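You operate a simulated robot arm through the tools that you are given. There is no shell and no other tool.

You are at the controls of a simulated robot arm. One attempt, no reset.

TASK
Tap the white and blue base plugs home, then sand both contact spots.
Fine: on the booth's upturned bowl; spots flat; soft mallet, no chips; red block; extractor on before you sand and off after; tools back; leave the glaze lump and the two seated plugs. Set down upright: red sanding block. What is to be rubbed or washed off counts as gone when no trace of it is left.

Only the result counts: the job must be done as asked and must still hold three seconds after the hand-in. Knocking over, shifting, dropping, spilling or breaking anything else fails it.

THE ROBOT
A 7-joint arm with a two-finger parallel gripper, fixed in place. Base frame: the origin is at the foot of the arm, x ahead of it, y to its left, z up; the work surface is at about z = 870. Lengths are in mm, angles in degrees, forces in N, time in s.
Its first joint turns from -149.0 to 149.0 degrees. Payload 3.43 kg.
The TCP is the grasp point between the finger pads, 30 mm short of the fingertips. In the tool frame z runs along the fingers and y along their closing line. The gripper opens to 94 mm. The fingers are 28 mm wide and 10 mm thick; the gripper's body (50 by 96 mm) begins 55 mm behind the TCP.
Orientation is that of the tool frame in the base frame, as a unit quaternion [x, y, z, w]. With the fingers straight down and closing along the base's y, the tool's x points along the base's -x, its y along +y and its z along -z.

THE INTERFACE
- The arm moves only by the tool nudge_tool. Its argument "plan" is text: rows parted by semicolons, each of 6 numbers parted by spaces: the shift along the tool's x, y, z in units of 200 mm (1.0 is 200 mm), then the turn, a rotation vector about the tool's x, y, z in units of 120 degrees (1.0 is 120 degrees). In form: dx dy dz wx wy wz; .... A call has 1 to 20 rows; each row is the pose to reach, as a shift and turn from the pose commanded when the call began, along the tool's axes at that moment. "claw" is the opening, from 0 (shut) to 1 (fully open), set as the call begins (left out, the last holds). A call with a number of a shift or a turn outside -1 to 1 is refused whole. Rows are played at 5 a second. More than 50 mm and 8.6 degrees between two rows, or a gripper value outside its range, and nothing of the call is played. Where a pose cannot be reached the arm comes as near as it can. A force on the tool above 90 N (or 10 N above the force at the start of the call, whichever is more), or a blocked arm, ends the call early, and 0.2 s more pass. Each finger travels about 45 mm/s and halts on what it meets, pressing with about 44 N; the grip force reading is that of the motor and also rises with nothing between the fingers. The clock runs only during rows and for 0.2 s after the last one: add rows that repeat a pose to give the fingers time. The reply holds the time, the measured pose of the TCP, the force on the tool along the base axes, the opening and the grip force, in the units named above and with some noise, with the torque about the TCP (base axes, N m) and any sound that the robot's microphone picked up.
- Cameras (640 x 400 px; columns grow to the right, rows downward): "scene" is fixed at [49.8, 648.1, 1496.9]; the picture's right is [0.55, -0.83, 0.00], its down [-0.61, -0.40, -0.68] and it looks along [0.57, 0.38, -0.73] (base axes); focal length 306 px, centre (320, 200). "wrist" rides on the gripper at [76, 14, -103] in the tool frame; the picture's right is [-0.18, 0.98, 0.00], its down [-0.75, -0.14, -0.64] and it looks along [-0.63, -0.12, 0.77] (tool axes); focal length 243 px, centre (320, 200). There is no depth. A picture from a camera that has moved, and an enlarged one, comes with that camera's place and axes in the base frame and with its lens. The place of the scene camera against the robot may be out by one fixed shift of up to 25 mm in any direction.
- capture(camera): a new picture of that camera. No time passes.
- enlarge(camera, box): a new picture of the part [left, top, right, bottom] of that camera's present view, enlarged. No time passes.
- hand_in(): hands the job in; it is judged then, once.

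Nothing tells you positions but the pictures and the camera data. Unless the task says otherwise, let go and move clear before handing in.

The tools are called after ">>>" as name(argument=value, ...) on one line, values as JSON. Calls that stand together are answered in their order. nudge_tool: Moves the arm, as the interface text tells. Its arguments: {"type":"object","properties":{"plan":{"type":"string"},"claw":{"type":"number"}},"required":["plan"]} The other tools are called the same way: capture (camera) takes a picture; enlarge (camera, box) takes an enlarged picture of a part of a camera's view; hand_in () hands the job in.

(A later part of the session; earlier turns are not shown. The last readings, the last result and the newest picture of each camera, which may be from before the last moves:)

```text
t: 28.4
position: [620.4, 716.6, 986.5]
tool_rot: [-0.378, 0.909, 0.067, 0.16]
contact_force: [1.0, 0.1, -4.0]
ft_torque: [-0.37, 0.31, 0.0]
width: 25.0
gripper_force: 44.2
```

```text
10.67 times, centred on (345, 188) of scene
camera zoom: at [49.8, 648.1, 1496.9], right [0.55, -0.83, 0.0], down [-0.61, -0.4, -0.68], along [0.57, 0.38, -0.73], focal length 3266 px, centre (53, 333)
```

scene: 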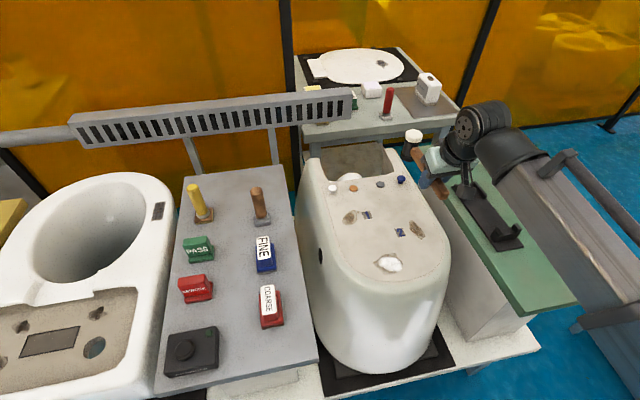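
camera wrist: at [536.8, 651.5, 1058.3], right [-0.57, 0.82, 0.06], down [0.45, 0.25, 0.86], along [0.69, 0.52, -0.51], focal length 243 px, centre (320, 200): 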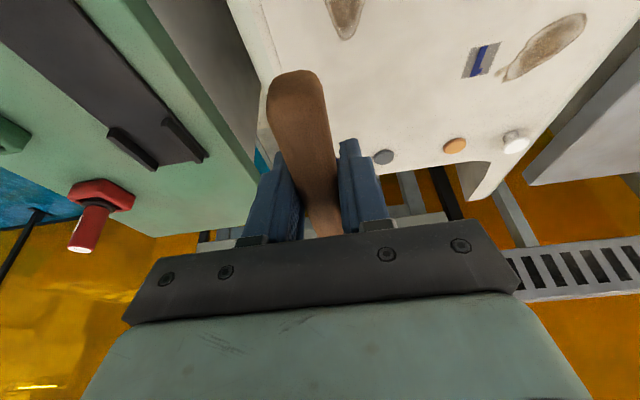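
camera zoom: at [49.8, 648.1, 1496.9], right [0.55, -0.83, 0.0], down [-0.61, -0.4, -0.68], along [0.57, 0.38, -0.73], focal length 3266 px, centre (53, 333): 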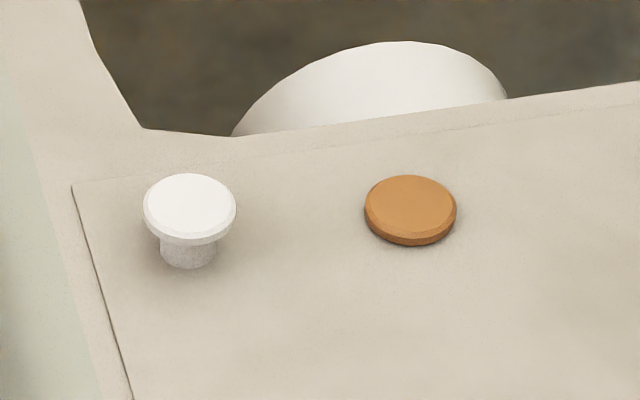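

Blue no longer moves: it is home. Next I'll carry the mallet at the same height over to the white plug at about (571, 950).

>>> nudge_tool(plan="0 0.15 0 0 0 0; 0 0.3 0 0 0 0; 0 0.45 0 0 0 0; 0 0.6 0 0 0 0; 0 0.75 0 0 0 0; 0 0.9 0 0 0 0; 0 0.9 0 0 0 0; 0 0.9 0 0 0 0")

>>> enlarge(camera="scene", box=[280, 110, 440, 210])

>>> capture(camera="wrist")

```text
t: 30.2
position: [492.1, 845.4, 987.6]
tool_rot: [-0.377, 0.91, 0.066, 0.16]
contact_force: [0.8, 0.0, -4.8]
ft_torque: [-0.33, 0.34, -0.03]
width: 25.1
gripper_force: 44.2
```

```text
4.00 times, centred on (360, 160) of scene
camera zoom: at [49.8, 648.1, 1496.9], right [0.55, -0.83, 0.0], down [-0.61, -0.4, -0.68], along [0.57, 0.38, -0.73], focal length 1225 px, centre (160, 360)
```

zoom: 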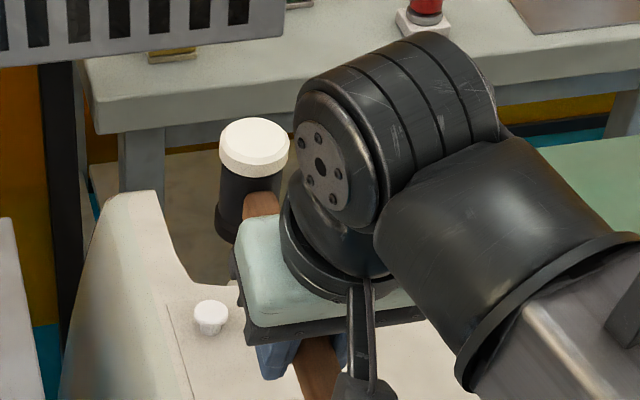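

```text
taken
camera wrist: at [408.5, 778.3, 1059.0], right [-0.57, 0.82, 0.06], down [0.45, 0.25, 0.86], along [0.69, 0.52, -0.5], focal length 243 px, centre (320, 200)
```

wrist: 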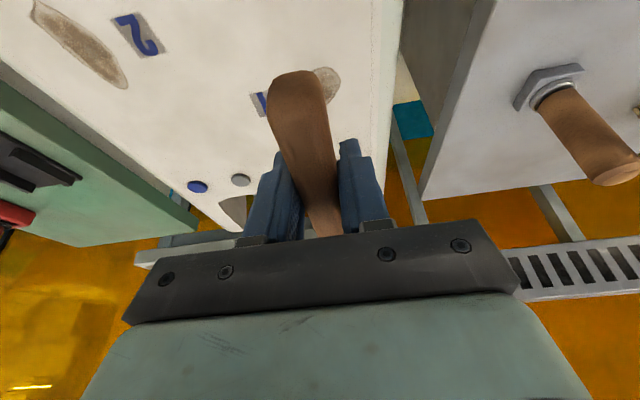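

White plug is at about (572, 950). I'll shift the last ~19 mm sideways, then lower to hover above it and check.

>>> nudge_tool(plan="-0.015 0.0935 0.0055 0 0 0; 0.014 0.0935 0.085 0 0 0; 0.044 0.0935 0.167 0 0 0; 0.0735 0.0935 0.249 0 0 0; 0.0735 0.0935 0.249 0 0 0; 0.0735 0.0935 0.249 0 0 0")

>>> enlarge(camera="scene", box=[300, 140, 380, 200])

>>> capture(camera="wrist")

```text
t: 31.6
position: [482.9, 860.1, 938.0]
tool_rot: [-0.377, 0.91, 0.066, 0.16]
contact_force: [0.0, -0.3, -5.0]
ft_torque: [-0.36, 0.35, 0.03]
width: 25.4
gripper_force: 43.9
```

```text
6.67 times, centred on (340, 170) of scene
camera zoom: at [49.8, 648.1, 1496.9], right [0.55, -0.83, 0.0], down [-0.61, -0.4, -0.68], along [0.57, 0.38, -0.73], focal length 2041 px, centre (187, 400)
```

zoom: 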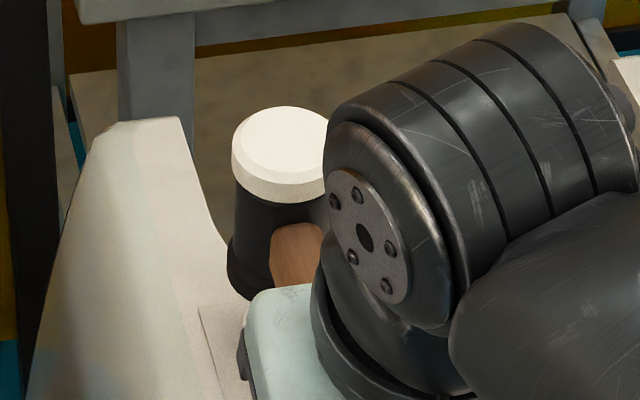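

```text
taken
camera wrist: at [398.2, 794.0, 1008.1], right [-0.57, 0.82, 0.06], down [0.45, 0.25, 0.86], along [0.69, 0.52, -0.5], focal length 243 px, centre (320, 200)
```

wrist: 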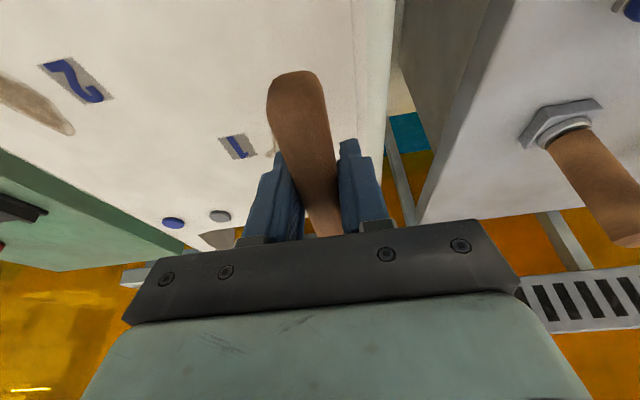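

Kinematically the head is over the white plug (plug itself hidden from the scene camera by the wrist). I'll descend slowly to feel for contact at the expected height.

>>> nudge_tool(plan="0.0103 0 0.0282 0 0 0; 0.0205 0 0.0564 0 0 0; 0.0274 0 0.0752 0 0 0; 0.0342 0 0.094 0 0 0")

>>> enlarge(camera="scene", box=[300, 140, 380, 200])

```text
t: 32.6
position: [483.6, 859.8, 919.2]
tool_rot: [-0.377, 0.909, 0.068, 0.163]
contact_force: [-4.6, -3.7, 13.4]
ft_torque: [1.05, -0.96, 0.01]
width: 25.2
gripper_force: 44.0
```

```text
6.67 times, centred on (340, 170) of scene
camera zoom: at [49.8, 648.1, 1496.9], right [0.55, -0.83, 0.0], down [-0.61, -0.4, -0.68], along [0.57, 0.38, -0.73], focal length 2041 px, centre (187, 400)
```

zoom: 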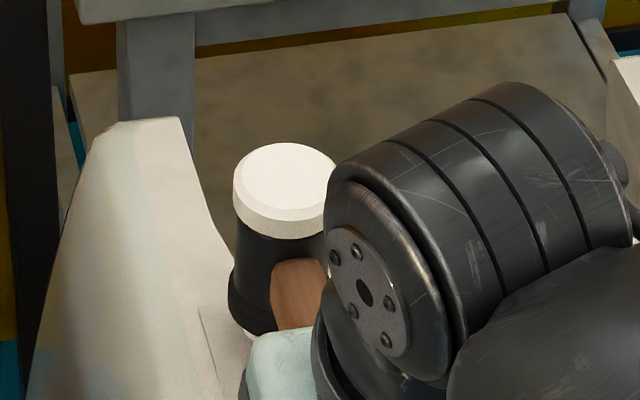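

Contact at the same height as blue and at ~122 mm lever, so the head is on the white plug. Now two taps with the strokes that worked for blue.

>>> nudge_tool(plan="-0.0684 0 -0.188 0 0 0; -0.0684 0 -0.188 0 0 0; 0.0068 0 0.0188 0 0 0; 0.0068 0 0.0188 0 0 0; -0.0684 0 -0.188 0 0 0; -0.0684 0 -0.188 0 0 0; 0.0086 0 0.0235 0 0 0; 0.0086 0 0.0235 0 0 0; -0.0342 0 -0.094 0 0 0; -0.0342 0 -0.094 0 0 0")

>>> enlarge(camera="scene", box=[300, 140, 380, 200])

```text
t: 34.8
position: [483.6, 859.1, 935.8]
tool_rot: [-0.377, 0.91, 0.067, 0.161]
contact_force: [0.5, -0.4, -5.5]
ft_torque: [-0.32, 0.36, 0.01]
width: 25.0
gripper_force: 43.6
```

```text
6.67 times, centred on (340, 170) of scene
camera zoom: at [49.8, 648.1, 1496.9], right [0.55, -0.83, 0.0], down [-0.61, -0.4, -0.68], along [0.57, 0.38, -0.73], focal length 2041 px, centre (187, 400)
```

zoom: 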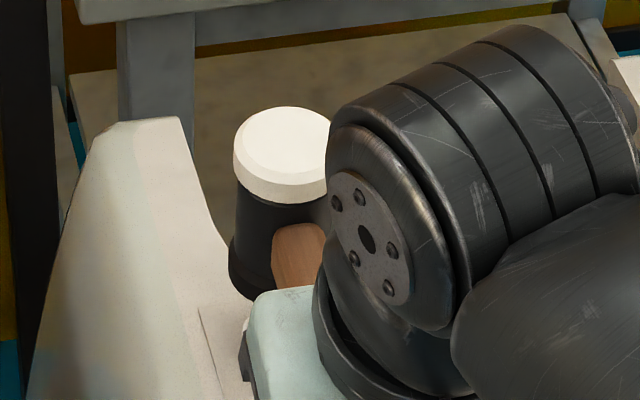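

The plug is hidden here, so I'll continue with the deeper taps used for blue, then lift away and look.

>>> nudge_tool(plan="-0.0342 0 -0.094 0 0 0; -0.0342 0 -0.094 0 0 0; 0.0479 0 0.1316 0 0 0; 0.0479 0 0.1316 0 0 0; -0.0342 0 -0.094 0 0 0; -0.0342 0 -0.094 0 0 0; 0.0496 0 0.1363 0 0 0; 0.0496 0 0.1363 0 0 0; 0 0 0 0 0 0; 0 0 0 0 0 0; -0.0855 0 -0.235 0 0 0; -0.0855 -0.25 -0.235 0 0 0; -0.0855 -0.45 -0.235 0 0 0; -0.0855 -0.45 -0.235 0 0 0")

>>> enlarge(camera="scene", box=[315, 170, 375, 205])

>>> capture(camera="wrist")

```text
t: 37.8
position: [548.2, 795.5, 987.1]
tool_rot: [-0.377, 0.91, 0.067, 0.161]
contact_force: [0.2, 0.5, -5.0]
ft_torque: [-0.38, 0.33, -0.03]
width: 24.9
gripper_force: 43.6
```

```text
10.67 times, centred on (345, 188) of scene
camera zoom: at [49.8, 648.1, 1496.9], right [0.55, -0.83, 0.0], down [-0.61, -0.4, -0.68], along [0.57, 0.38, -0.73], focal length 3266 px, centre (53, 333)
```

zoom: 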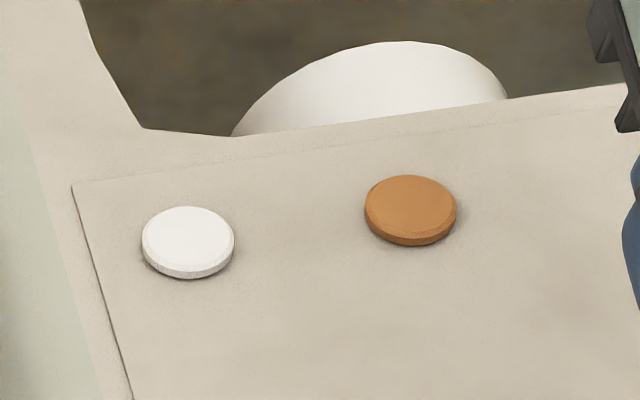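

```text
taken
camera wrist: at [463.8, 729.9, 1056.3], right [-0.57, 0.82, 0.06], down [0.45, 0.25, 0.86], along [0.69, 0.52, -0.51], focal length 243 px, centre (320, 200)
```

wrist: 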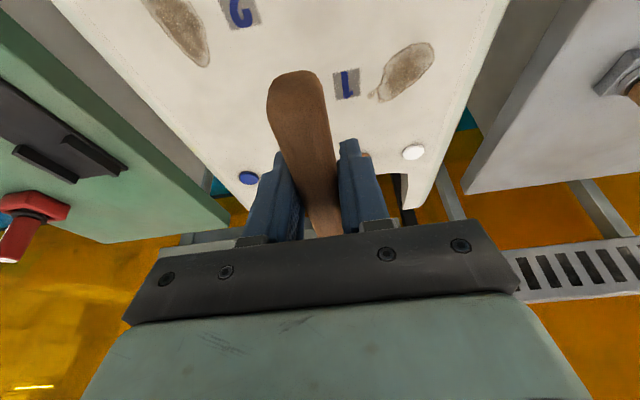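

White has gone down well. Zooming to compare its gap with the orange seated plug.

>>> enlarge(camera="scene", box=[325, 180, 365, 205])

>>> enlarge(camera="wrist", box=[370, 120, 450, 180])

```text
16.00 times, centred on (345, 192) of scene
camera zoom: at [49.8, 648.1, 1496.9], right [0.55, -0.83, 0.0], down [-0.61, -0.4, -0.68], along [0.57, 0.38, -0.73], focal length 4899 px, centre (-80, 320)
```

zoom: 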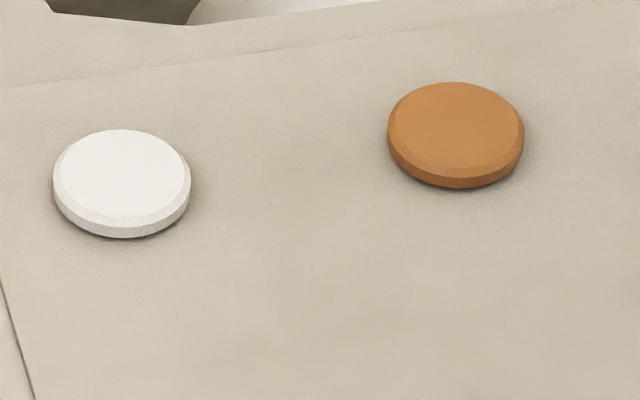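

```text
6.67 times, centred on (410, 150) of wrist
camera zoom: at [463.8, 729.9, 1056.3], right [-0.57, 0.82, 0.06], down [0.45, 0.25, 0.86], along [0.69, 0.52, -0.51], focal length 1618 px, centre (-280, 533)
```

zoom: 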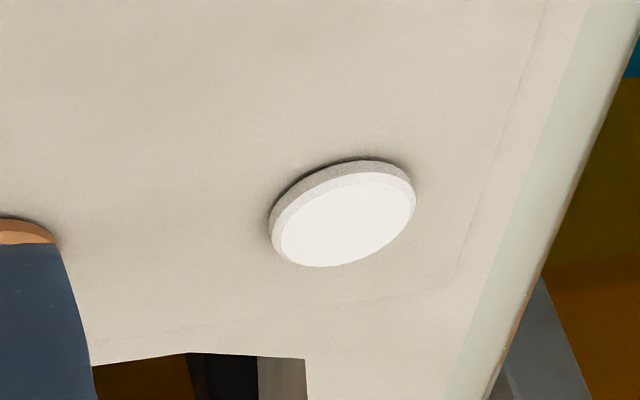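

A faint dark line remains under the white cap, so I'll return for two more taps as with blue and come back to the viewing position.

>>> nudge_tool(plan="0 0.225 0 0 0 0; 0 0.45 0 0 0 0; 0 0.45 0 0 0 0; 0.0547 0.45 0.1504 0 0 0; 0.0547 0.45 0.1504 0 0 0; 0.1385 0.45 0.3807 0 0 0; 0.1385 0.45 0.3807 0 0 0; 0.0547 0.45 0.1504 0 0 0; 0.0547 0.45 0.1504 0 0 0; 0.1385 0.45 0.3807 0 0 0; 0.1385 0.45 0.3807 0 0 0; 0.0547 0.45 0.1504 0 0 0; 0 0.45 0 0 0 0; 0 0.225 0 0 0 0; 0 0 0 0 0 0; 0 0 0 0 0 0")

>>> enlarge(camera="scene", box=[325, 180, 365, 205])

>>> enlarge(camera="wrist", box=[370, 120, 450, 180])

```text
t: 41.2
position: [546.9, 797.5, 986.0]
tool_rot: [-0.376, 0.91, 0.065, 0.161]
contact_force: [-0.3, 1.4, -4.4]
ft_torque: [-0.35, 0.34, -0.02]
width: 25.2
gripper_force: 44.1
```

```text
16.00 times, centred on (345, 192) of scene
camera zoom: at [49.8, 648.1, 1496.9], right [0.55, -0.83, 0.0], down [-0.61, -0.4, -0.68], along [0.57, 0.38, -0.73], focal length 4899 px, centre (-80, 320)
```

zoom: 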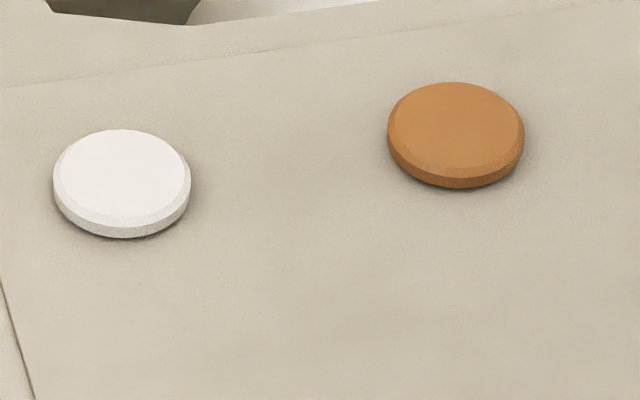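

```text
6.67 times, centred on (410, 150) of wrist
camera zoom: at [462.2, 731.3, 1056.1], right [-0.57, 0.82, 0.06], down [0.45, 0.25, 0.86], along [0.69, 0.52, -0.51], focal length 1618 px, centre (-280, 533)
```

zoom: 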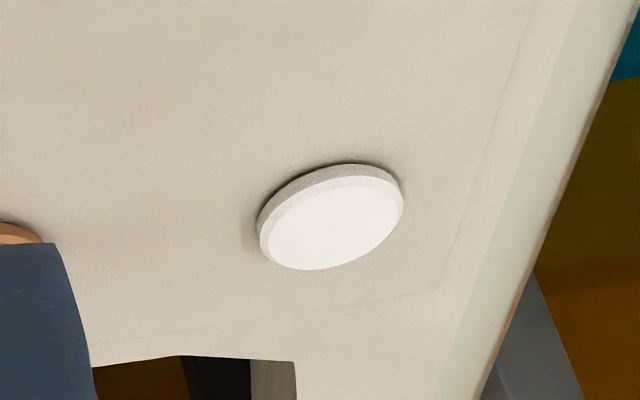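

White doesn't move any more either: both plugs are home. Now I'll carry the mallet back above its cradle along the same path.

>>> nudge_tool(plan="0.03 -0.1875 -0.0376 0 0 0; 0.0605 -0.375 -0.0752 0 0 0; 0.0908 -0.5625 -0.1128 0 0 0; 0.121 -0.75 -0.1505 0 0 0; 0.121 -0.75 -0.1505 0 0 0")

>>> nudge_tool(plan="0.0351 -0.1809 -0.0243 0 0 0; 0.0703 -0.3618 -0.0485 0 0 0; 0.1054 -0.5426 -0.0728 0 0 0; 0.1405 -0.7235 -0.097 0 0 0; 0.1405 -0.7235 -0.097 0 0 0; 0.1405 -0.7235 -0.097 0 0 0")

>>> capture(camera="wrist")

>>> enlarge(camera="scene", box=[420, 90, 620, 260])

```text
t: 42.4
position: [631.7, 667.3, 1007.1]
tool_rot: [-0.377, 0.91, 0.067, 0.161]
contact_force: [0.0, 0.7, -4.7]
ft_torque: [-0.33, 0.32, 0.0]
width: 25.1
gripper_force: 43.8
```

```text
t: 43.8
position: [707.8, 541.4, 1015.4]
tool_rot: [-0.377, 0.91, 0.067, 0.16]
contact_force: [-0.4, -0.1, -4.9]
ft_torque: [-0.35, 0.34, -0.01]
width: 25.0
gripper_force: 43.8
```

```text
taken
camera wrist: at [624.3, 475.1, 1085.5], right [-0.57, 0.82, 0.06], down [0.45, 0.25, 0.86], along [0.69, 0.52, -0.5], focal length 243 px, centre (320, 200)
```

wrist: 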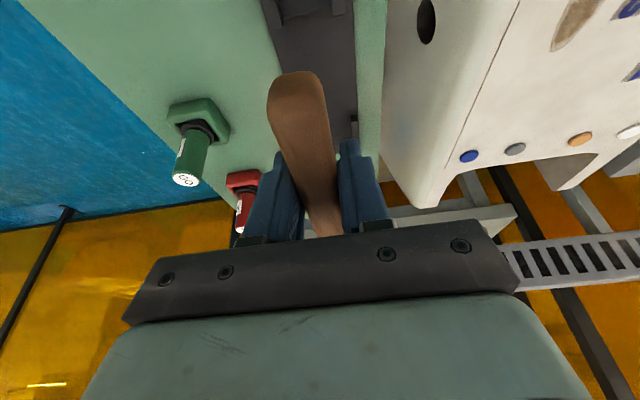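

```text
2.35 times, centred on (520, 175) of scene
camera zoom: at [49.8, 648.1, 1496.9], right [0.55, -0.83, 0.0], down [-0.61, -0.4, -0.68], along [0.57, 0.38, -0.73], focal length 720 px, centre (-151, 259)
```

zoom: 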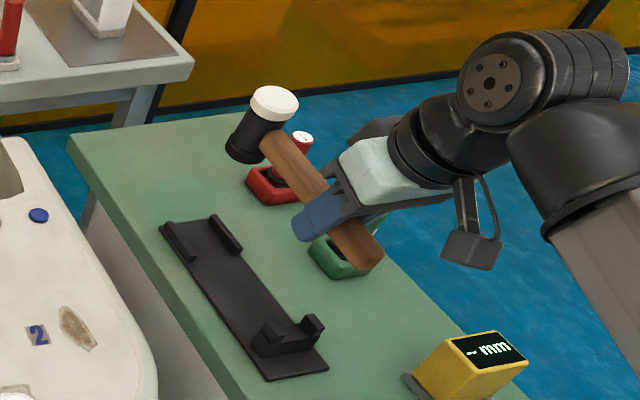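

The mallet is back above its cradle; it may have pitched up a few degrees in the grip. I'll zoom to measure the handle's slope against the cradle plate before lowering.

>>> enlarge(camera="scene", box=[450, 110, 560, 190])

>>> enlarge(camera="wrist", box=[240, 50, 400, 250])

```text
5.00 times, centred on (505, 150) of scene
camera zoom: at [49.8, 648.1, 1496.9], right [0.55, -0.83, 0.0], down [-0.61, -0.4, -0.68], along [0.57, 0.38, -0.73], focal length 1531 px, centre (-605, 450)
```

zoom: 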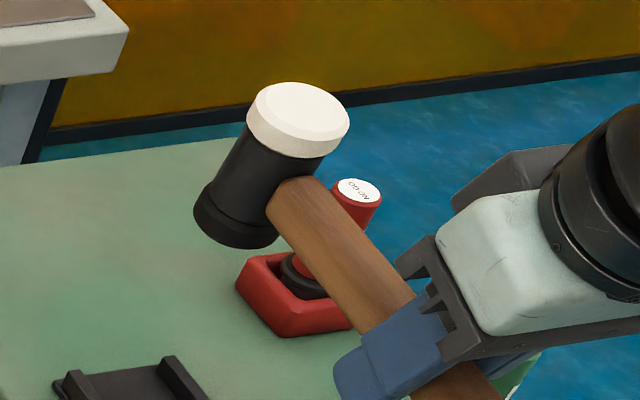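

```text
2.00 times, centred on (320, 150) of wrist
camera zoom: at [624.3, 475.1, 1085.5], right [-0.57, 0.82, 0.06], down [0.45, 0.25, 0.86], along [0.69, 0.52, -0.5], focal length 485 px, centre (320, 300)
```

zoom: 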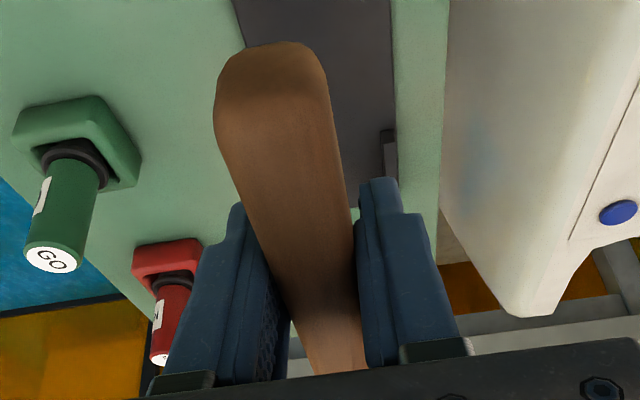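

The pitch is roughly 2–5° nose-up. I'll correct it by about 3° and lower to ~10 mm above the seat, then inspect.

>>> nudge_tool(plan="0.047 0 0.129 0 0.00625 0; 0.094 0 0.2585 0 0.0125 0; 0.141 0 0.388 0 0.01875 0; 0.188 0 0.517 0 0.025 0; 0.188 0 0.517 0 0.025 0; 0.188 0 0.517 0 0.025 0")

>>> enlarge(camera="scene", box=[450, 140, 560, 240])

>>> enlarge(camera="wrist", box=[240, 0, 400, 250])

```text
t: 45.2
position: [708.3, 542.0, 906.6]
tool_rot: [-0.378, 0.914, 0.057, 0.137]
contact_force: [-0.3, 0.1, -5.2]
ft_torque: [-0.32, 0.34, 0.01]
width: 25.1
gripper_force: 44.3
```

```text
4.00 times, centred on (505, 190) of scene
camera zoom: at [49.8, 648.1, 1496.9], right [0.55, -0.83, 0.0], down [-0.61, -0.4, -0.68], along [0.57, 0.38, -0.73], focal length 1225 px, centre (-420, 240)
```

zoom: 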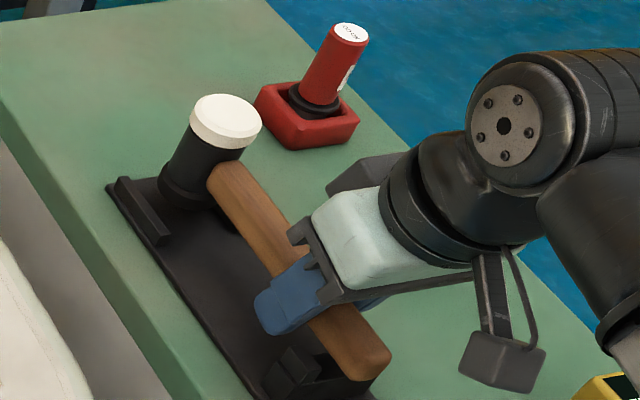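

```text
1.60 times, centred on (320, 125) of wrist
camera zoom: at [626.6, 477.8, 982.2], right [-0.57, 0.82, 0.05], down [0.48, 0.28, 0.83], along [0.67, 0.5, -0.55], focal length 388 px, centre (320, 320)
```

zoom: 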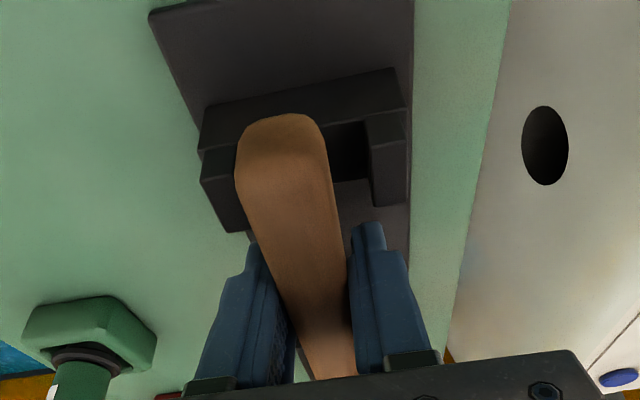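

The handle is aligned with the rear cradle slot and the head is between the rails. I'll lower in small steps, watching the force.

>>> nudge_tool(plan="0.0044 0 0.0143 0 0 0; 0.0088 0 0.0287 0 0 0; 0.0088 0 0.0287 0 0 0")

>>> enlarge(camera="scene", box=[460, 150, 530, 200])

>>> enlarge(camera="scene", box=[490, 190, 560, 250])

```text
t: 46.0
position: [709.3, 541.3, 899.2]
tool_rot: [-0.378, 0.914, 0.056, 0.137]
contact_force: [-0.3, -0.7, -5.2]
ft_torque: [-0.36, 0.33, 0.01]
width: 25.1
gripper_force: 44.4
```

```text
8.00 times, centred on (495, 175) of scene
camera zoom: at [49.8, 648.1, 1496.9], right [0.55, -0.83, 0.0], down [-0.61, -0.4, -0.68], along [0.57, 0.38, -0.73], focal length 2449 px, centre (-1080, 400)
```

zoom: 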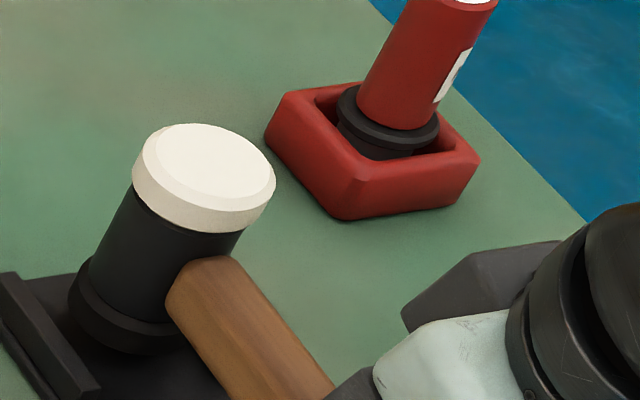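

```text
6.67 times, centred on (525, 220) of scene
camera zoom: at [49.8, 648.1, 1496.9], right [0.55, -0.83, 0.0], down [-0.61, -0.4, -0.68], along [0.57, 0.38, -0.73], focal length 2041 px, centre (-1047, 67)
```

zoom: 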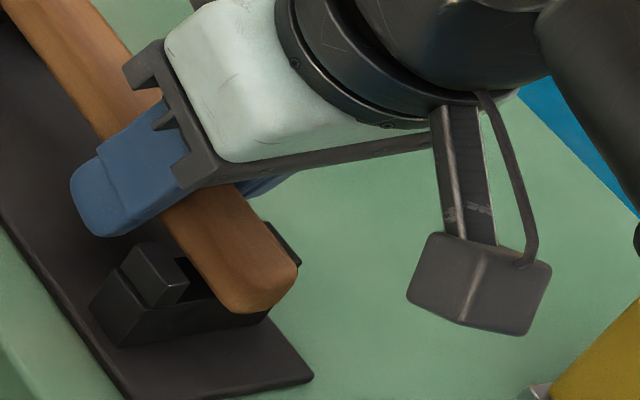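

No contact yet at z≈900. Lowering further in 2 mm steps.

>>> nudge_tool(plan="0.0029 0 0.0096 0 0 0; 0.0044 0 0.0143 0 0 0; 0.0044 0 0.0143 0 0 0")

```text
t: 46.8
position: [709.3, 540.7, 897.1]
tool_rot: [-0.378, 0.914, 0.057, 0.137]
contact_force: [0.2, 0.5, -5.2]
ft_torque: [-0.38, 0.37, 0.0]
width: 24.8
gripper_force: 44.2
```

>>> nudge_tool(plan="0.0015 0 0.0048 0 0 0; 0.0029 0 0.0096 0 0 0; 0.0029 0 0.0096 0 0 0")

>>> enlarge(camera="scene", box=[460, 150, 530, 200])

>>> enlarge(camera="scene", box=[490, 190, 560, 250])

```text
t: 47.6
position: [709.1, 541.6, 896.7]
tool_rot: [-0.378, 0.914, 0.055, 0.139]
contact_force: [7.3, -1.8, 22.0]
ft_torque: [-1.17, 1.13, 0.23]
width: 25.3
gripper_force: 44.9
```

```text
8.00 times, centred on (495, 175) of scene
camera zoom: at [49.8, 648.1, 1496.9], right [0.55, -0.83, 0.0], down [-0.61, -0.4, -0.68], along [0.57, 0.38, -0.73], focal length 2449 px, centre (-1080, 400)
```

zoom: 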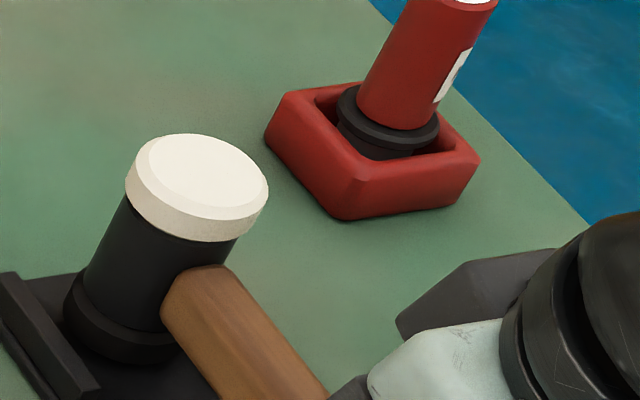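

```text
6.67 times, centred on (525, 220) of scene
camera zoom: at [49.8, 648.1, 1496.9], right [0.55, -0.83, 0.0], down [-0.61, -0.4, -0.68], along [0.57, 0.38, -0.73], focal length 2041 px, centre (-1047, 67)
```

zoom: 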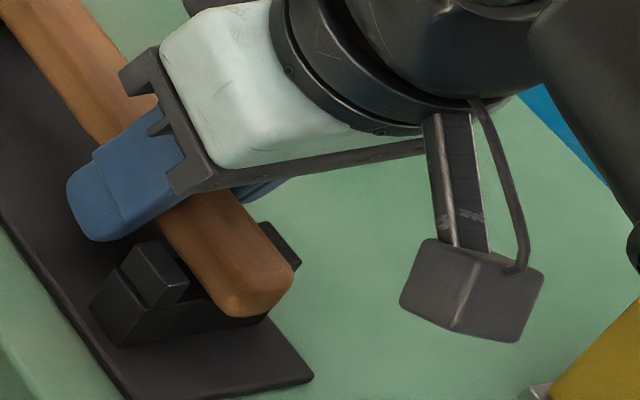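

The rear of the handle touched its post first (torque shows contact behind the grip), so the head is still a few mm high. I'll pitch 2.4° more nose-down.

>>> nudge_tool(plan="0 0 0 0 0.007 0; 0 0 0 0 0.014 0; 0 0 0 0 0.02 0; 0 0 0 0 0.02 0")

>>> enlarge(camera="scene", box=[460, 150, 530, 200])

```text
t: 48.6
position: [708.7, 541.3, 897.0]
tool_rot: [-0.38, 0.916, 0.05, 0.118]
contact_force: [9.8, 6.1, 26.1]
ft_torque: [0.36, -0.29, -0.03]
width: 25.1
gripper_force: 44.0
```

```text
8.00 times, centred on (495, 175) of scene
camera zoom: at [49.8, 648.1, 1496.9], right [0.55, -0.83, 0.0], down [-0.61, -0.4, -0.68], along [0.57, 0.38, -0.73], focal length 2449 px, centre (-1080, 400)
```

zoom: 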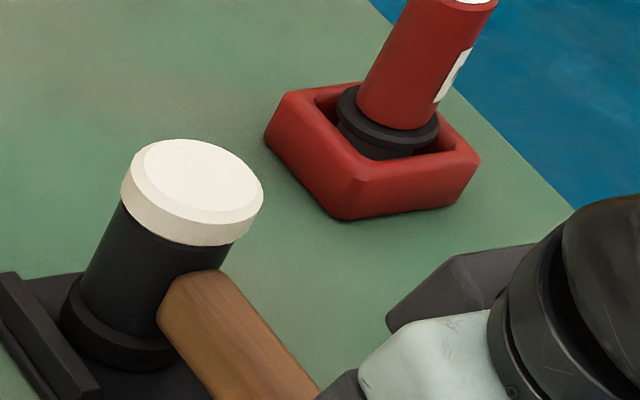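

Head and rear are both touching now. I'll relieve the press by 2 mm, then open the gripper.

>>> nudge_tool(plan="-0.0013 0 -0.0048 0 0 0; -0.0025 0 -0.0097 0 0 0; -0.0025 0 -0.0097 0 0 0")

>>> enlarge(camera="wrist", box=[240, 0, 400, 250])

```text
t: 49.4
position: [708.1, 541.2, 895.6]
tool_rot: [-0.379, 0.916, 0.049, 0.118]
contact_force: [6.2, 6.6, 5.2]
ft_torque: [0.71, -0.65, -0.05]
width: 25.1
gripper_force: 43.7
```

```text
1.60 times, centred on (320, 125) of wrist
camera zoom: at [628.6, 479.8, 975.4], right [-0.57, 0.82, 0.05], down [0.5, 0.3, 0.81], along [0.65, 0.48, -0.58], focal length 388 px, centre (320, 320)
```

zoom: 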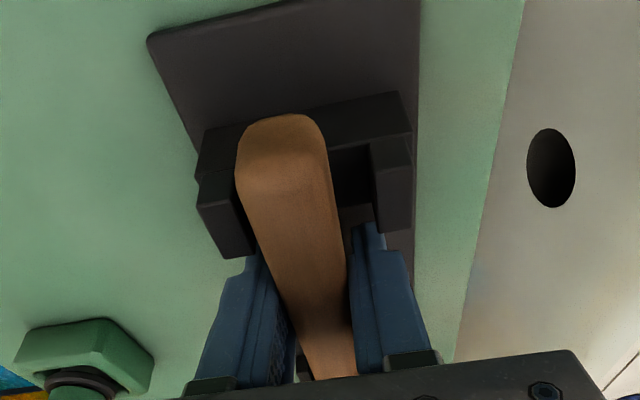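

Forces are light and the mallet is seated. Opening the gripper.

>>> nudge_tool(plan="0 0 0 0 0 0; 0 0 0 0 0 0; 0 0 0 0 0 0; 0 0 0 0 0 0; 0 0 0 0 0 0; 0 0 0 0 0 0", claw=1)

>>> enlarge(camera="scene", box=[440, 140, 560, 250])

>>> capture(camera="wrist")

```text
t: 50.8
position: [708.9, 541.4, 896.2]
tool_rot: [-0.38, 0.916, 0.049, 0.118]
contact_force: [-0.1, 1.0, -0.5]
ft_torque: [-0.01, 0.01, 0.0]
width: 94.1
gripper_force: 0.0
```

```text
3.64 times, centred on (500, 195) of scene
camera zoom: at [49.8, 648.1, 1496.9], right [0.55, -0.83, 0.0], down [-0.61, -0.4, -0.68], along [0.57, 0.38, -0.73], focal length 1113 px, centre (-334, 218)
```

zoom: 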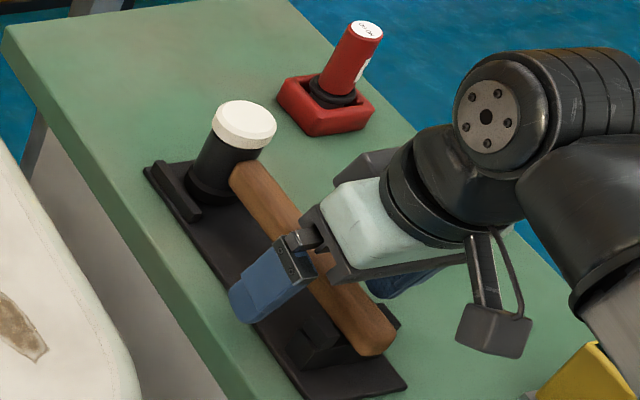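

```text
taken
camera wrist: at [628.8, 479.8, 975.9], right [-0.57, 0.82, 0.05], down [0.5, 0.3, 0.81], along [0.65, 0.48, -0.58], focal length 243 px, centre (320, 200)
```

wrist: 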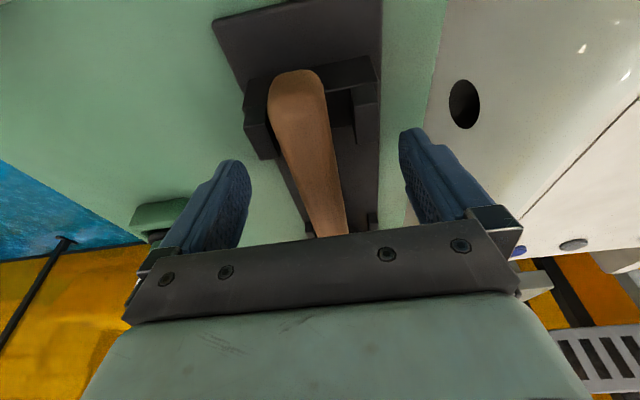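

The mallet rests in its cradle as before. I'll raise clear and bring the tool back to vertical.

>>> nudge_tool(plan="-0.025 0 -0.097 0 0 0; -0.063 0 -0.242 0 0 0; -0.107 0 -0.412 0 0 0; -0.151 0 -0.581 0 0 0; -0.2 0 -0.77 0 0.06 0; -0.2 0 -0.77 0 0.1217 0; -0.2 0 -0.77 0 0.1217 0")

>>> capture(camera="scene")

>>> capture(camera="wrist")

```text
t: 52.4
position: [708.3, 539.9, 1056.2]
tool_rot: [-0.383, 0.924, 0.0, -0.001]
contact_force: [-0.4, 0.1, -0.5]
ft_torque: [0.0, -0.02, 0.01]
width: 94.0
gripper_force: 0.1
```

```text
taken
```

scene: 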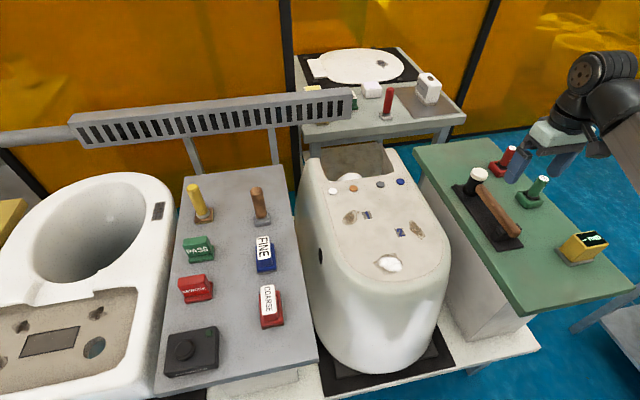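

```text
taken
camera wrist: at [645.3, 495.4, 1158.5], right [-0.56, 0.83, 0.0], down [0.63, 0.43, 0.64], along [0.53, 0.36, -0.77], focal length 243 px, centre (320, 200)
```

wrist: 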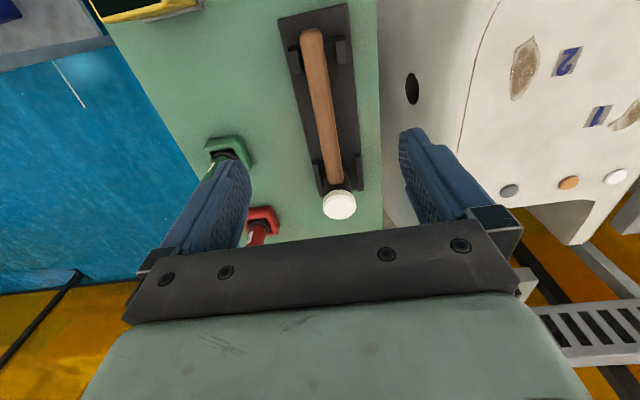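

The mallet is neatly back. Now I'll travel at height over to the tool board to look at the red block and the extractor switch.

>>> nudge_tool(plan="0.06 0.19 -0.08 0 0 0; 0.12 0.38 -0.16 0 0 0; 0.18 0.57 -0.24 0 0 0; 0.24 0.76 -0.32 0 0 0; 0.3 0.95 -0.32 0 0 0")

>>> nudge_tool(plan="0.06 0.19 0 0 0 0; 0.12 0.38 0 0 0 0; 0.18 0.57 0 0 0 0; 0.24 0.76 0 0 0 0; 0.3 0.95 0 0 0 0")

>>> nudge_tool(plan="0.06 0.19 0 0 0 0; 0.12 0.38 0 0 0 0; 0.18 0.5 0 0 0 0; 0.18 0.5 0 0 0 0")

>>> capture(camera="wrist")

>>> capture(camera="scene")

```text
t: 53.6
position: [529.1, 632.5, 1118.0]
tool_rot: [-0.383, 0.924, 0.0, 0.0]
contact_force: [0.2, 0.0, 0.0]
ft_torque: [0.0, 0.02, 0.01]
width: 94.0
gripper_force: 0.1
```

```text
t: 54.8
position: [353.6, 725.1, 1122.2]
tool_rot: [-0.382, 0.924, 0.0, 0.0]
contact_force: [0.2, 0.4, 0.5]
ft_torque: [0.03, 0.03, 0.02]
width: 94.2
gripper_force: 0.1
```

```text
t: 55.8
position: [257.6, 770.6, 1122.8]
tool_rot: [-0.383, 0.924, 0.0, 0.0]
contact_force: [0.0, 0.1, -0.3]
ft_torque: [0.02, 0.03, 0.05]
width: 94.1
gripper_force: 0.0
```

```text
taken
camera wrist: at [195.4, 725.1, 1225.6], right [-0.56, 0.83, 0.0], down [0.63, 0.43, 0.64], along [0.53, 0.36, -0.77], focal length 243 px, centre (320, 200)
```

wrist: 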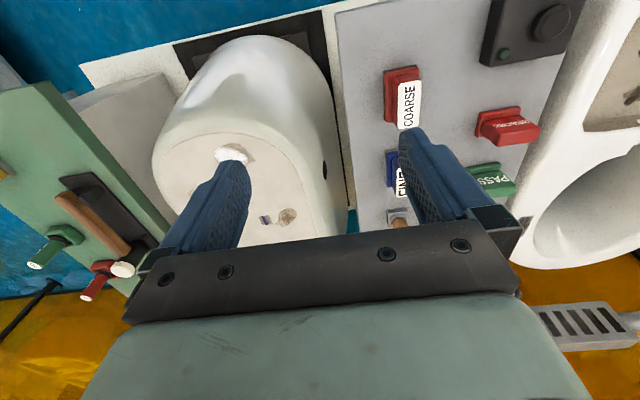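

```text
taken
```

scene: 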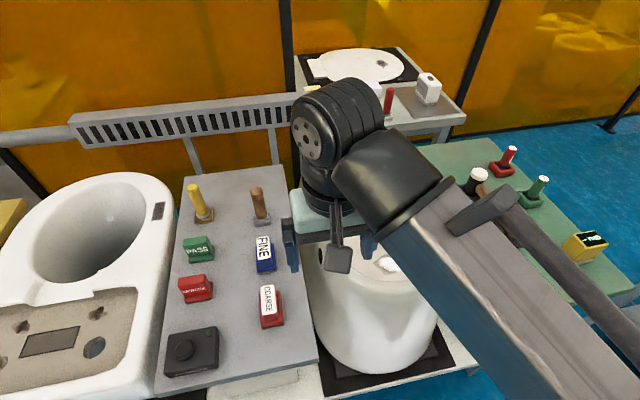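

The red COARSE block's handle top triangulates to about (219, 880, 898); the extractor knob to about (66, 952, 882). First the extractor: I'll go above its knob with the gripper closed.

>>> nudge_tool(plan="0.006 0.2 0 0 0 0; 0.012 0.4 0 0 0 0; 0.018 0.6 0 0 0 0; 0.024 0.8 0 0 0 0; 0.03 0.98 0 0 0 0; 0.03 0.98 0 0 0 0", claw=0)

>>> capture(camera="wrist")

>>> capture(camera="scene")

```text
t: 57.2
position: [115.2, 901.7, 1119.2]
tool_rot: [-0.382, 0.924, 0.0, 0.0]
contact_force: [-0.3, 0.4, -0.2]
ft_torque: [0.01, 0.0, 0.04]
width: 0.2
gripper_force: 26.2
```

```text
taken
camera wrist: at [52.2, 857.4, 1222.6], right [-0.56, 0.83, 0.0], down [0.63, 0.43, 0.64], along [0.53, 0.36, -0.77], focal length 243 px, centre (320, 200)
```

wrist: 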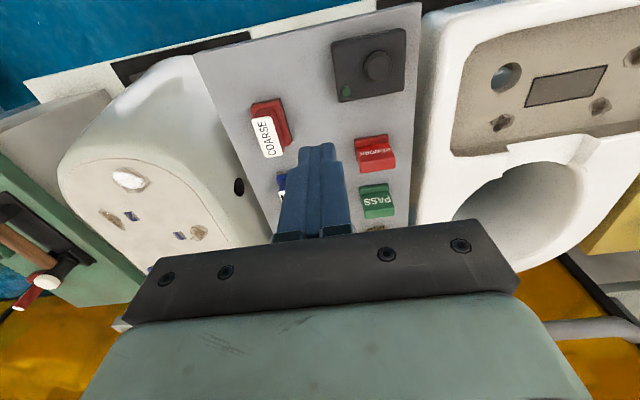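

```text
taken
```

scene: 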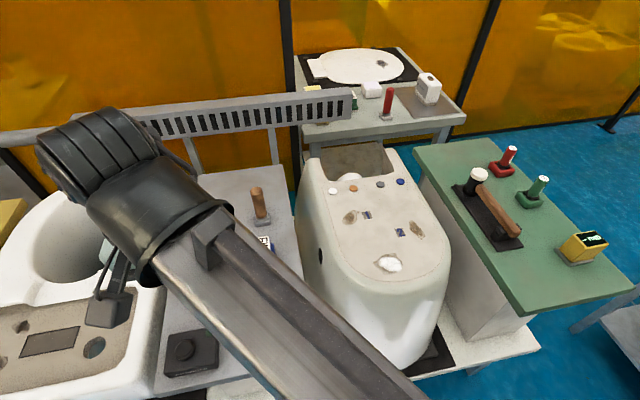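

The knob triangulates to (67, 950.5, top ~889). I'll move above it and down to about 40 mm clearance.

>>> nudge_tool(plan="0 0.12 0.1 0 0 0; 0 0.24 0.2 0 0 0; 0 0.343 0.35 0 0 0; 0 0.343 0.55 0 0 0; 0 0.343 0.75 0 0 0; 0 0.343 0.75 0 0 0")

>>> capture(camera="wrist")

>>> capture(camera="scene")

```text
t: 58.6
position: [67.5, 954.6, 967.2]
tool_rot: [-0.382, 0.924, 0.0, -0.001]
contact_force: [-0.6, 0.3, 0.5]
ft_torque: [-0.04, 0.0, -0.01]
width: 0.0
gripper_force: 33.0
```

```text
taken
camera wrist: at [3.7, 909.3, 1070.8], right [-0.56, 0.83, 0.0], down [0.63, 0.43, 0.64], along [0.53, 0.36, -0.77], focal length 243 px, centre (320, 200)
```

wrist: 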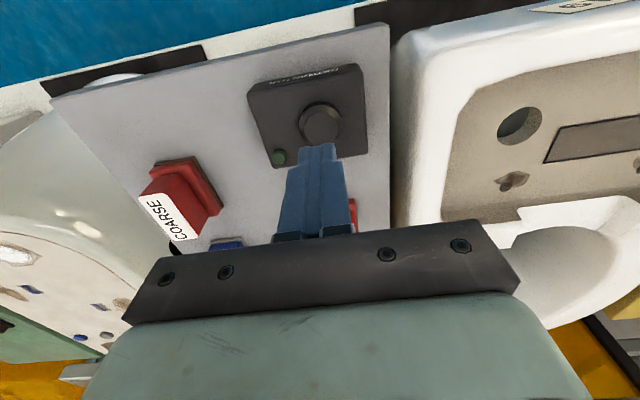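

```text
taken
```

scene: 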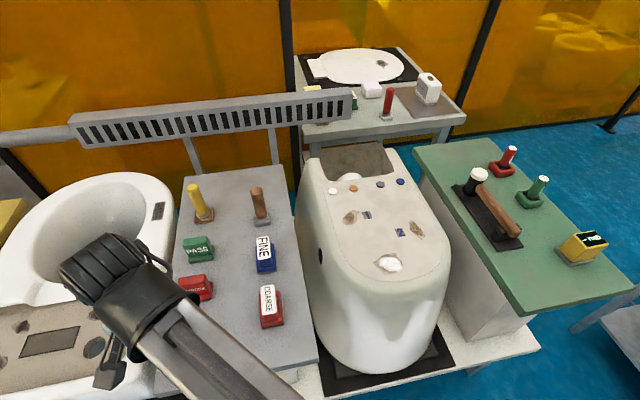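

The closed fingertips are centred above the knob. I'll lower to just above it, then press in small steps.

>>> nudge_tool(plan="0.01 0 0.1 0 0 0; 0.01 0 0.2 0 0 0; 0.01 0 0.225 0 0 0; 0.01 0 0.245 0 0 0")

>>> enlarge(camera="wrist", box=[220, 40, 420, 200])

```text
t: 59.6
position: [65.0, 953.2, 920.5]
tool_rot: [-0.382, 0.924, 0.0, 0.0]
contact_force: [0.3, 0.7, 2.0]
ft_torque: [0.02, 0.01, 0.03]
width: 0.0
gripper_force: 32.9
```

```text
2.50 times, centred on (320, 120) of wrist
camera zoom: at [3.3, 907.8, 1023.6], right [-0.56, 0.83, 0.0], down [0.63, 0.43, 0.64], along [0.53, 0.36, -0.77], focal length 606 px, centre (320, 400)
```

zoom: 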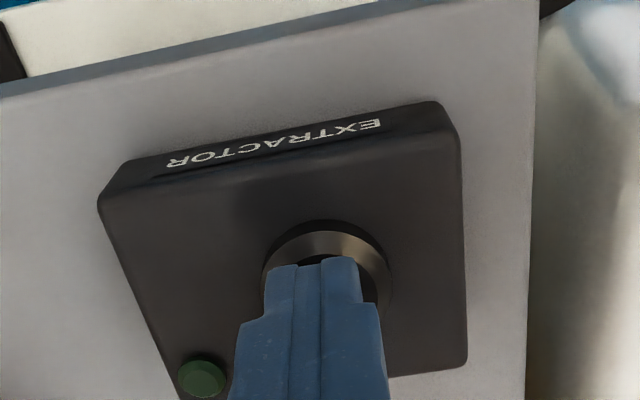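

The fingertips have just touched the knob (2 N). Pressing a few mm.

>>> nudge_tool(plan="0 0 0.01 0 0 0; 0 0 0.02 0 0 0; 0 0 0.03 0 0 0; 0 0 0.03 0 0 0")

>>> enlarge(camera="wrist", box=[220, 40, 420, 200])

```text
t: 60.6
position: [66.4, 951.5, 917.0]
tool_rot: [-0.383, 0.924, 0.001, 0.001]
contact_force: [2.4, 9.9, 23.2]
ft_torque: [0.24, -0.03, 0.0]
width: 0.0
gripper_force: 32.6
heard: click
```

```text
2.50 times, centred on (320, 120) of wrist
camera zoom: at [3.1, 907.1, 1018.7], right [-0.56, 0.83, 0.0], down [0.63, 0.43, 0.64], along [0.53, 0.37, -0.77], focal length 606 px, centre (320, 400)
```

zoom: 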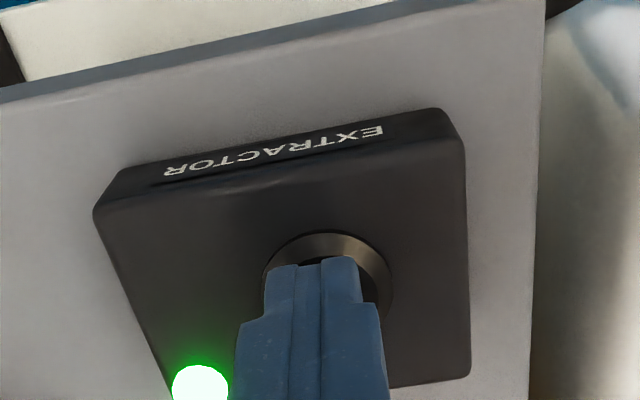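

Click heard and the LED lights green: extractor on. I'll raise off the knob and confirm it stays on.

>>> nudge_tool(plan="0 0 -0.05 0 0 0; 0 0 -0.2 0 0 0; 0 0 -0.4 0 0 0; 0 0 -0.6 0 0 0; 0 0 -0.6 0 0 0")

>>> capture(camera="wrist")

>>> enlarge(camera="wrist", box=[100, 100, 300, 260])

```text
t: 61.8
position: [65.2, 952.1, 1034.2]
tool_rot: [-0.383, 0.924, 0.0, 0.0]
contact_force: [0.1, -0.7, 0.2]
ft_torque: [-0.03, -0.03, 0.02]
width: 0.1
gripper_force: 32.9
```

```text
taken
camera wrist: at [1.7, 907.7, 1137.5], right [-0.56, 0.83, 0.0], down [0.63, 0.43, 0.64], along [0.53, 0.36, -0.77], focal length 243 px, centre (320, 200)
```

wrist: 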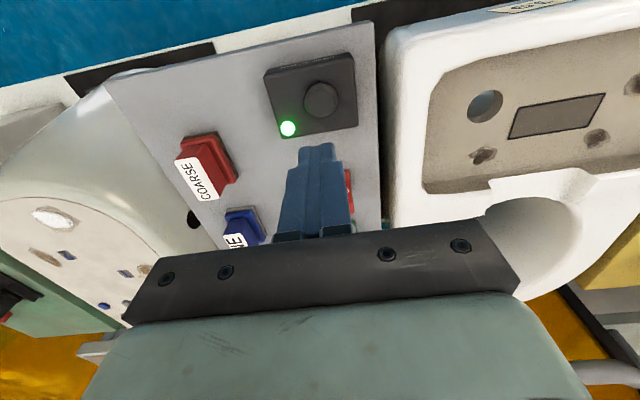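

```text
2.50 times, centred on (200, 180) of wrist
camera zoom: at [1.7, 907.7, 1137.5], right [-0.56, 0.83, 0.0], down [0.63, 0.43, 0.64], along [0.53, 0.36, -0.77], focal length 606 px, centre (620, 250)
```

zoom: 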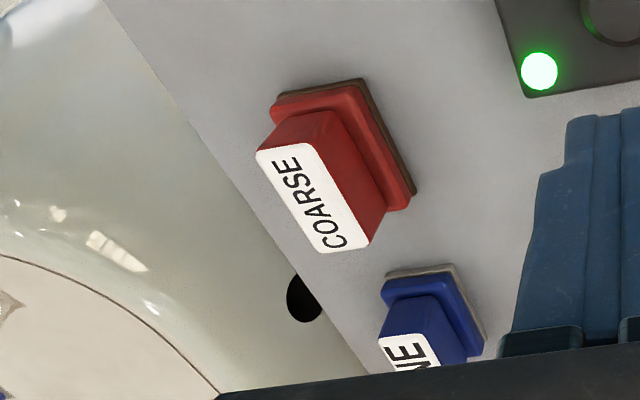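

Extractor stays on. The red COARSE block's handle runs along the 45° direction near (222, 882). I'll open the gripper, tilt 20° outward again for reach, and move close to look.

>>> nudge_tool(plan="-0.038 -0.2 0.03 0 -0.042 0; -0.076 -0.4 0.06 0 -0.083 0; -0.114 -0.6 0.09 0 -0.125 0; -0.152 -0.8025 0.12 0 -0.1667 0; -0.152 -0.8025 0.12 0 -0.1667 0; -0.152 -0.8025 0.12 0 -0.1667 0", claw=1)

>>> capture(camera="wrist")

>>> capture(camera="scene")

```text
t: 63.2
position: [201.9, 859.5, 1008.7]
tool_rot: [-0.378, 0.909, 0.067, 0.161]
contact_force: [0.4, -0.1, -0.5]
ft_torque: [0.01, 0.0, -0.01]
width: 93.9
gripper_force: 0.0
```

```text
taken
camera wrist: at [116.7, 793.3, 1079.1], right [-0.57, 0.82, 0.06], down [0.44, 0.25, 0.86], along [0.69, 0.52, -0.5], focal length 243 px, centre (320, 200)
```

wrist: 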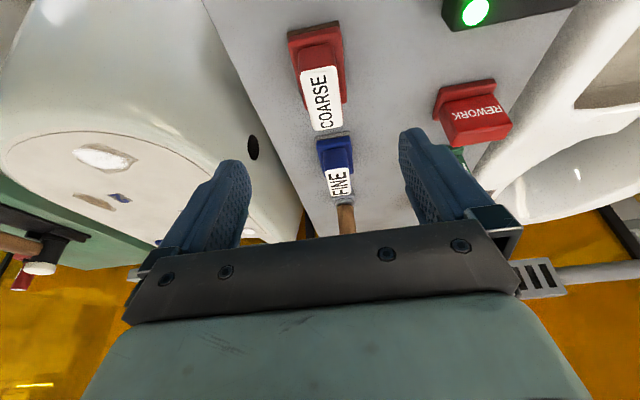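

```text
taken
```

scene: 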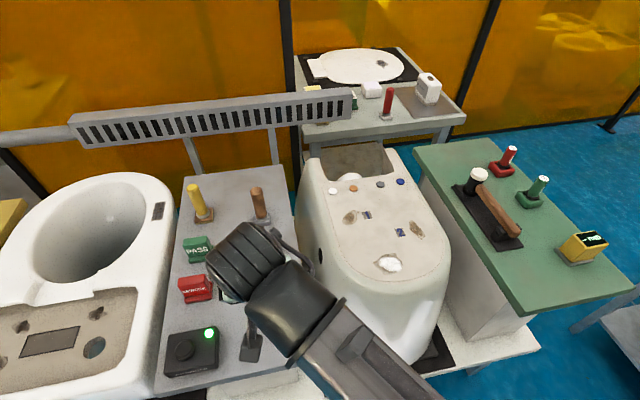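

The label centre triangulates to (221, 881, 898). I'll zoom to find the block's base height and handle width.

>>> enlarge(camera="wrist", box=[260, 10, 380, 150])

```text
2.86 times, centred on (320, 80) of wrist
camera zoom: at [116.7, 793.3, 1079.1], right [-0.57, 0.82, 0.06], down [0.44, 0.25, 0.86], along [0.69, 0.52, -0.5], focal length 693 px, centre (320, 543)
```

zoom: 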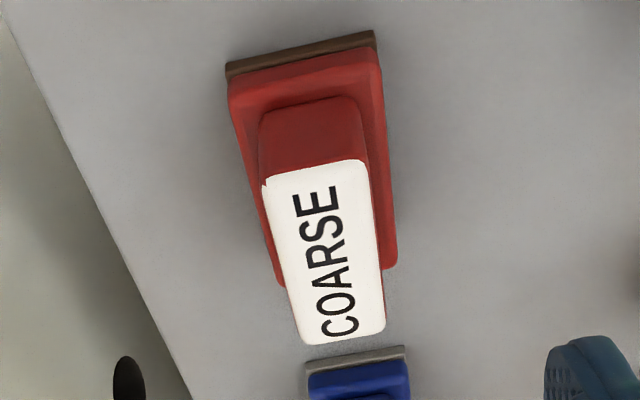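

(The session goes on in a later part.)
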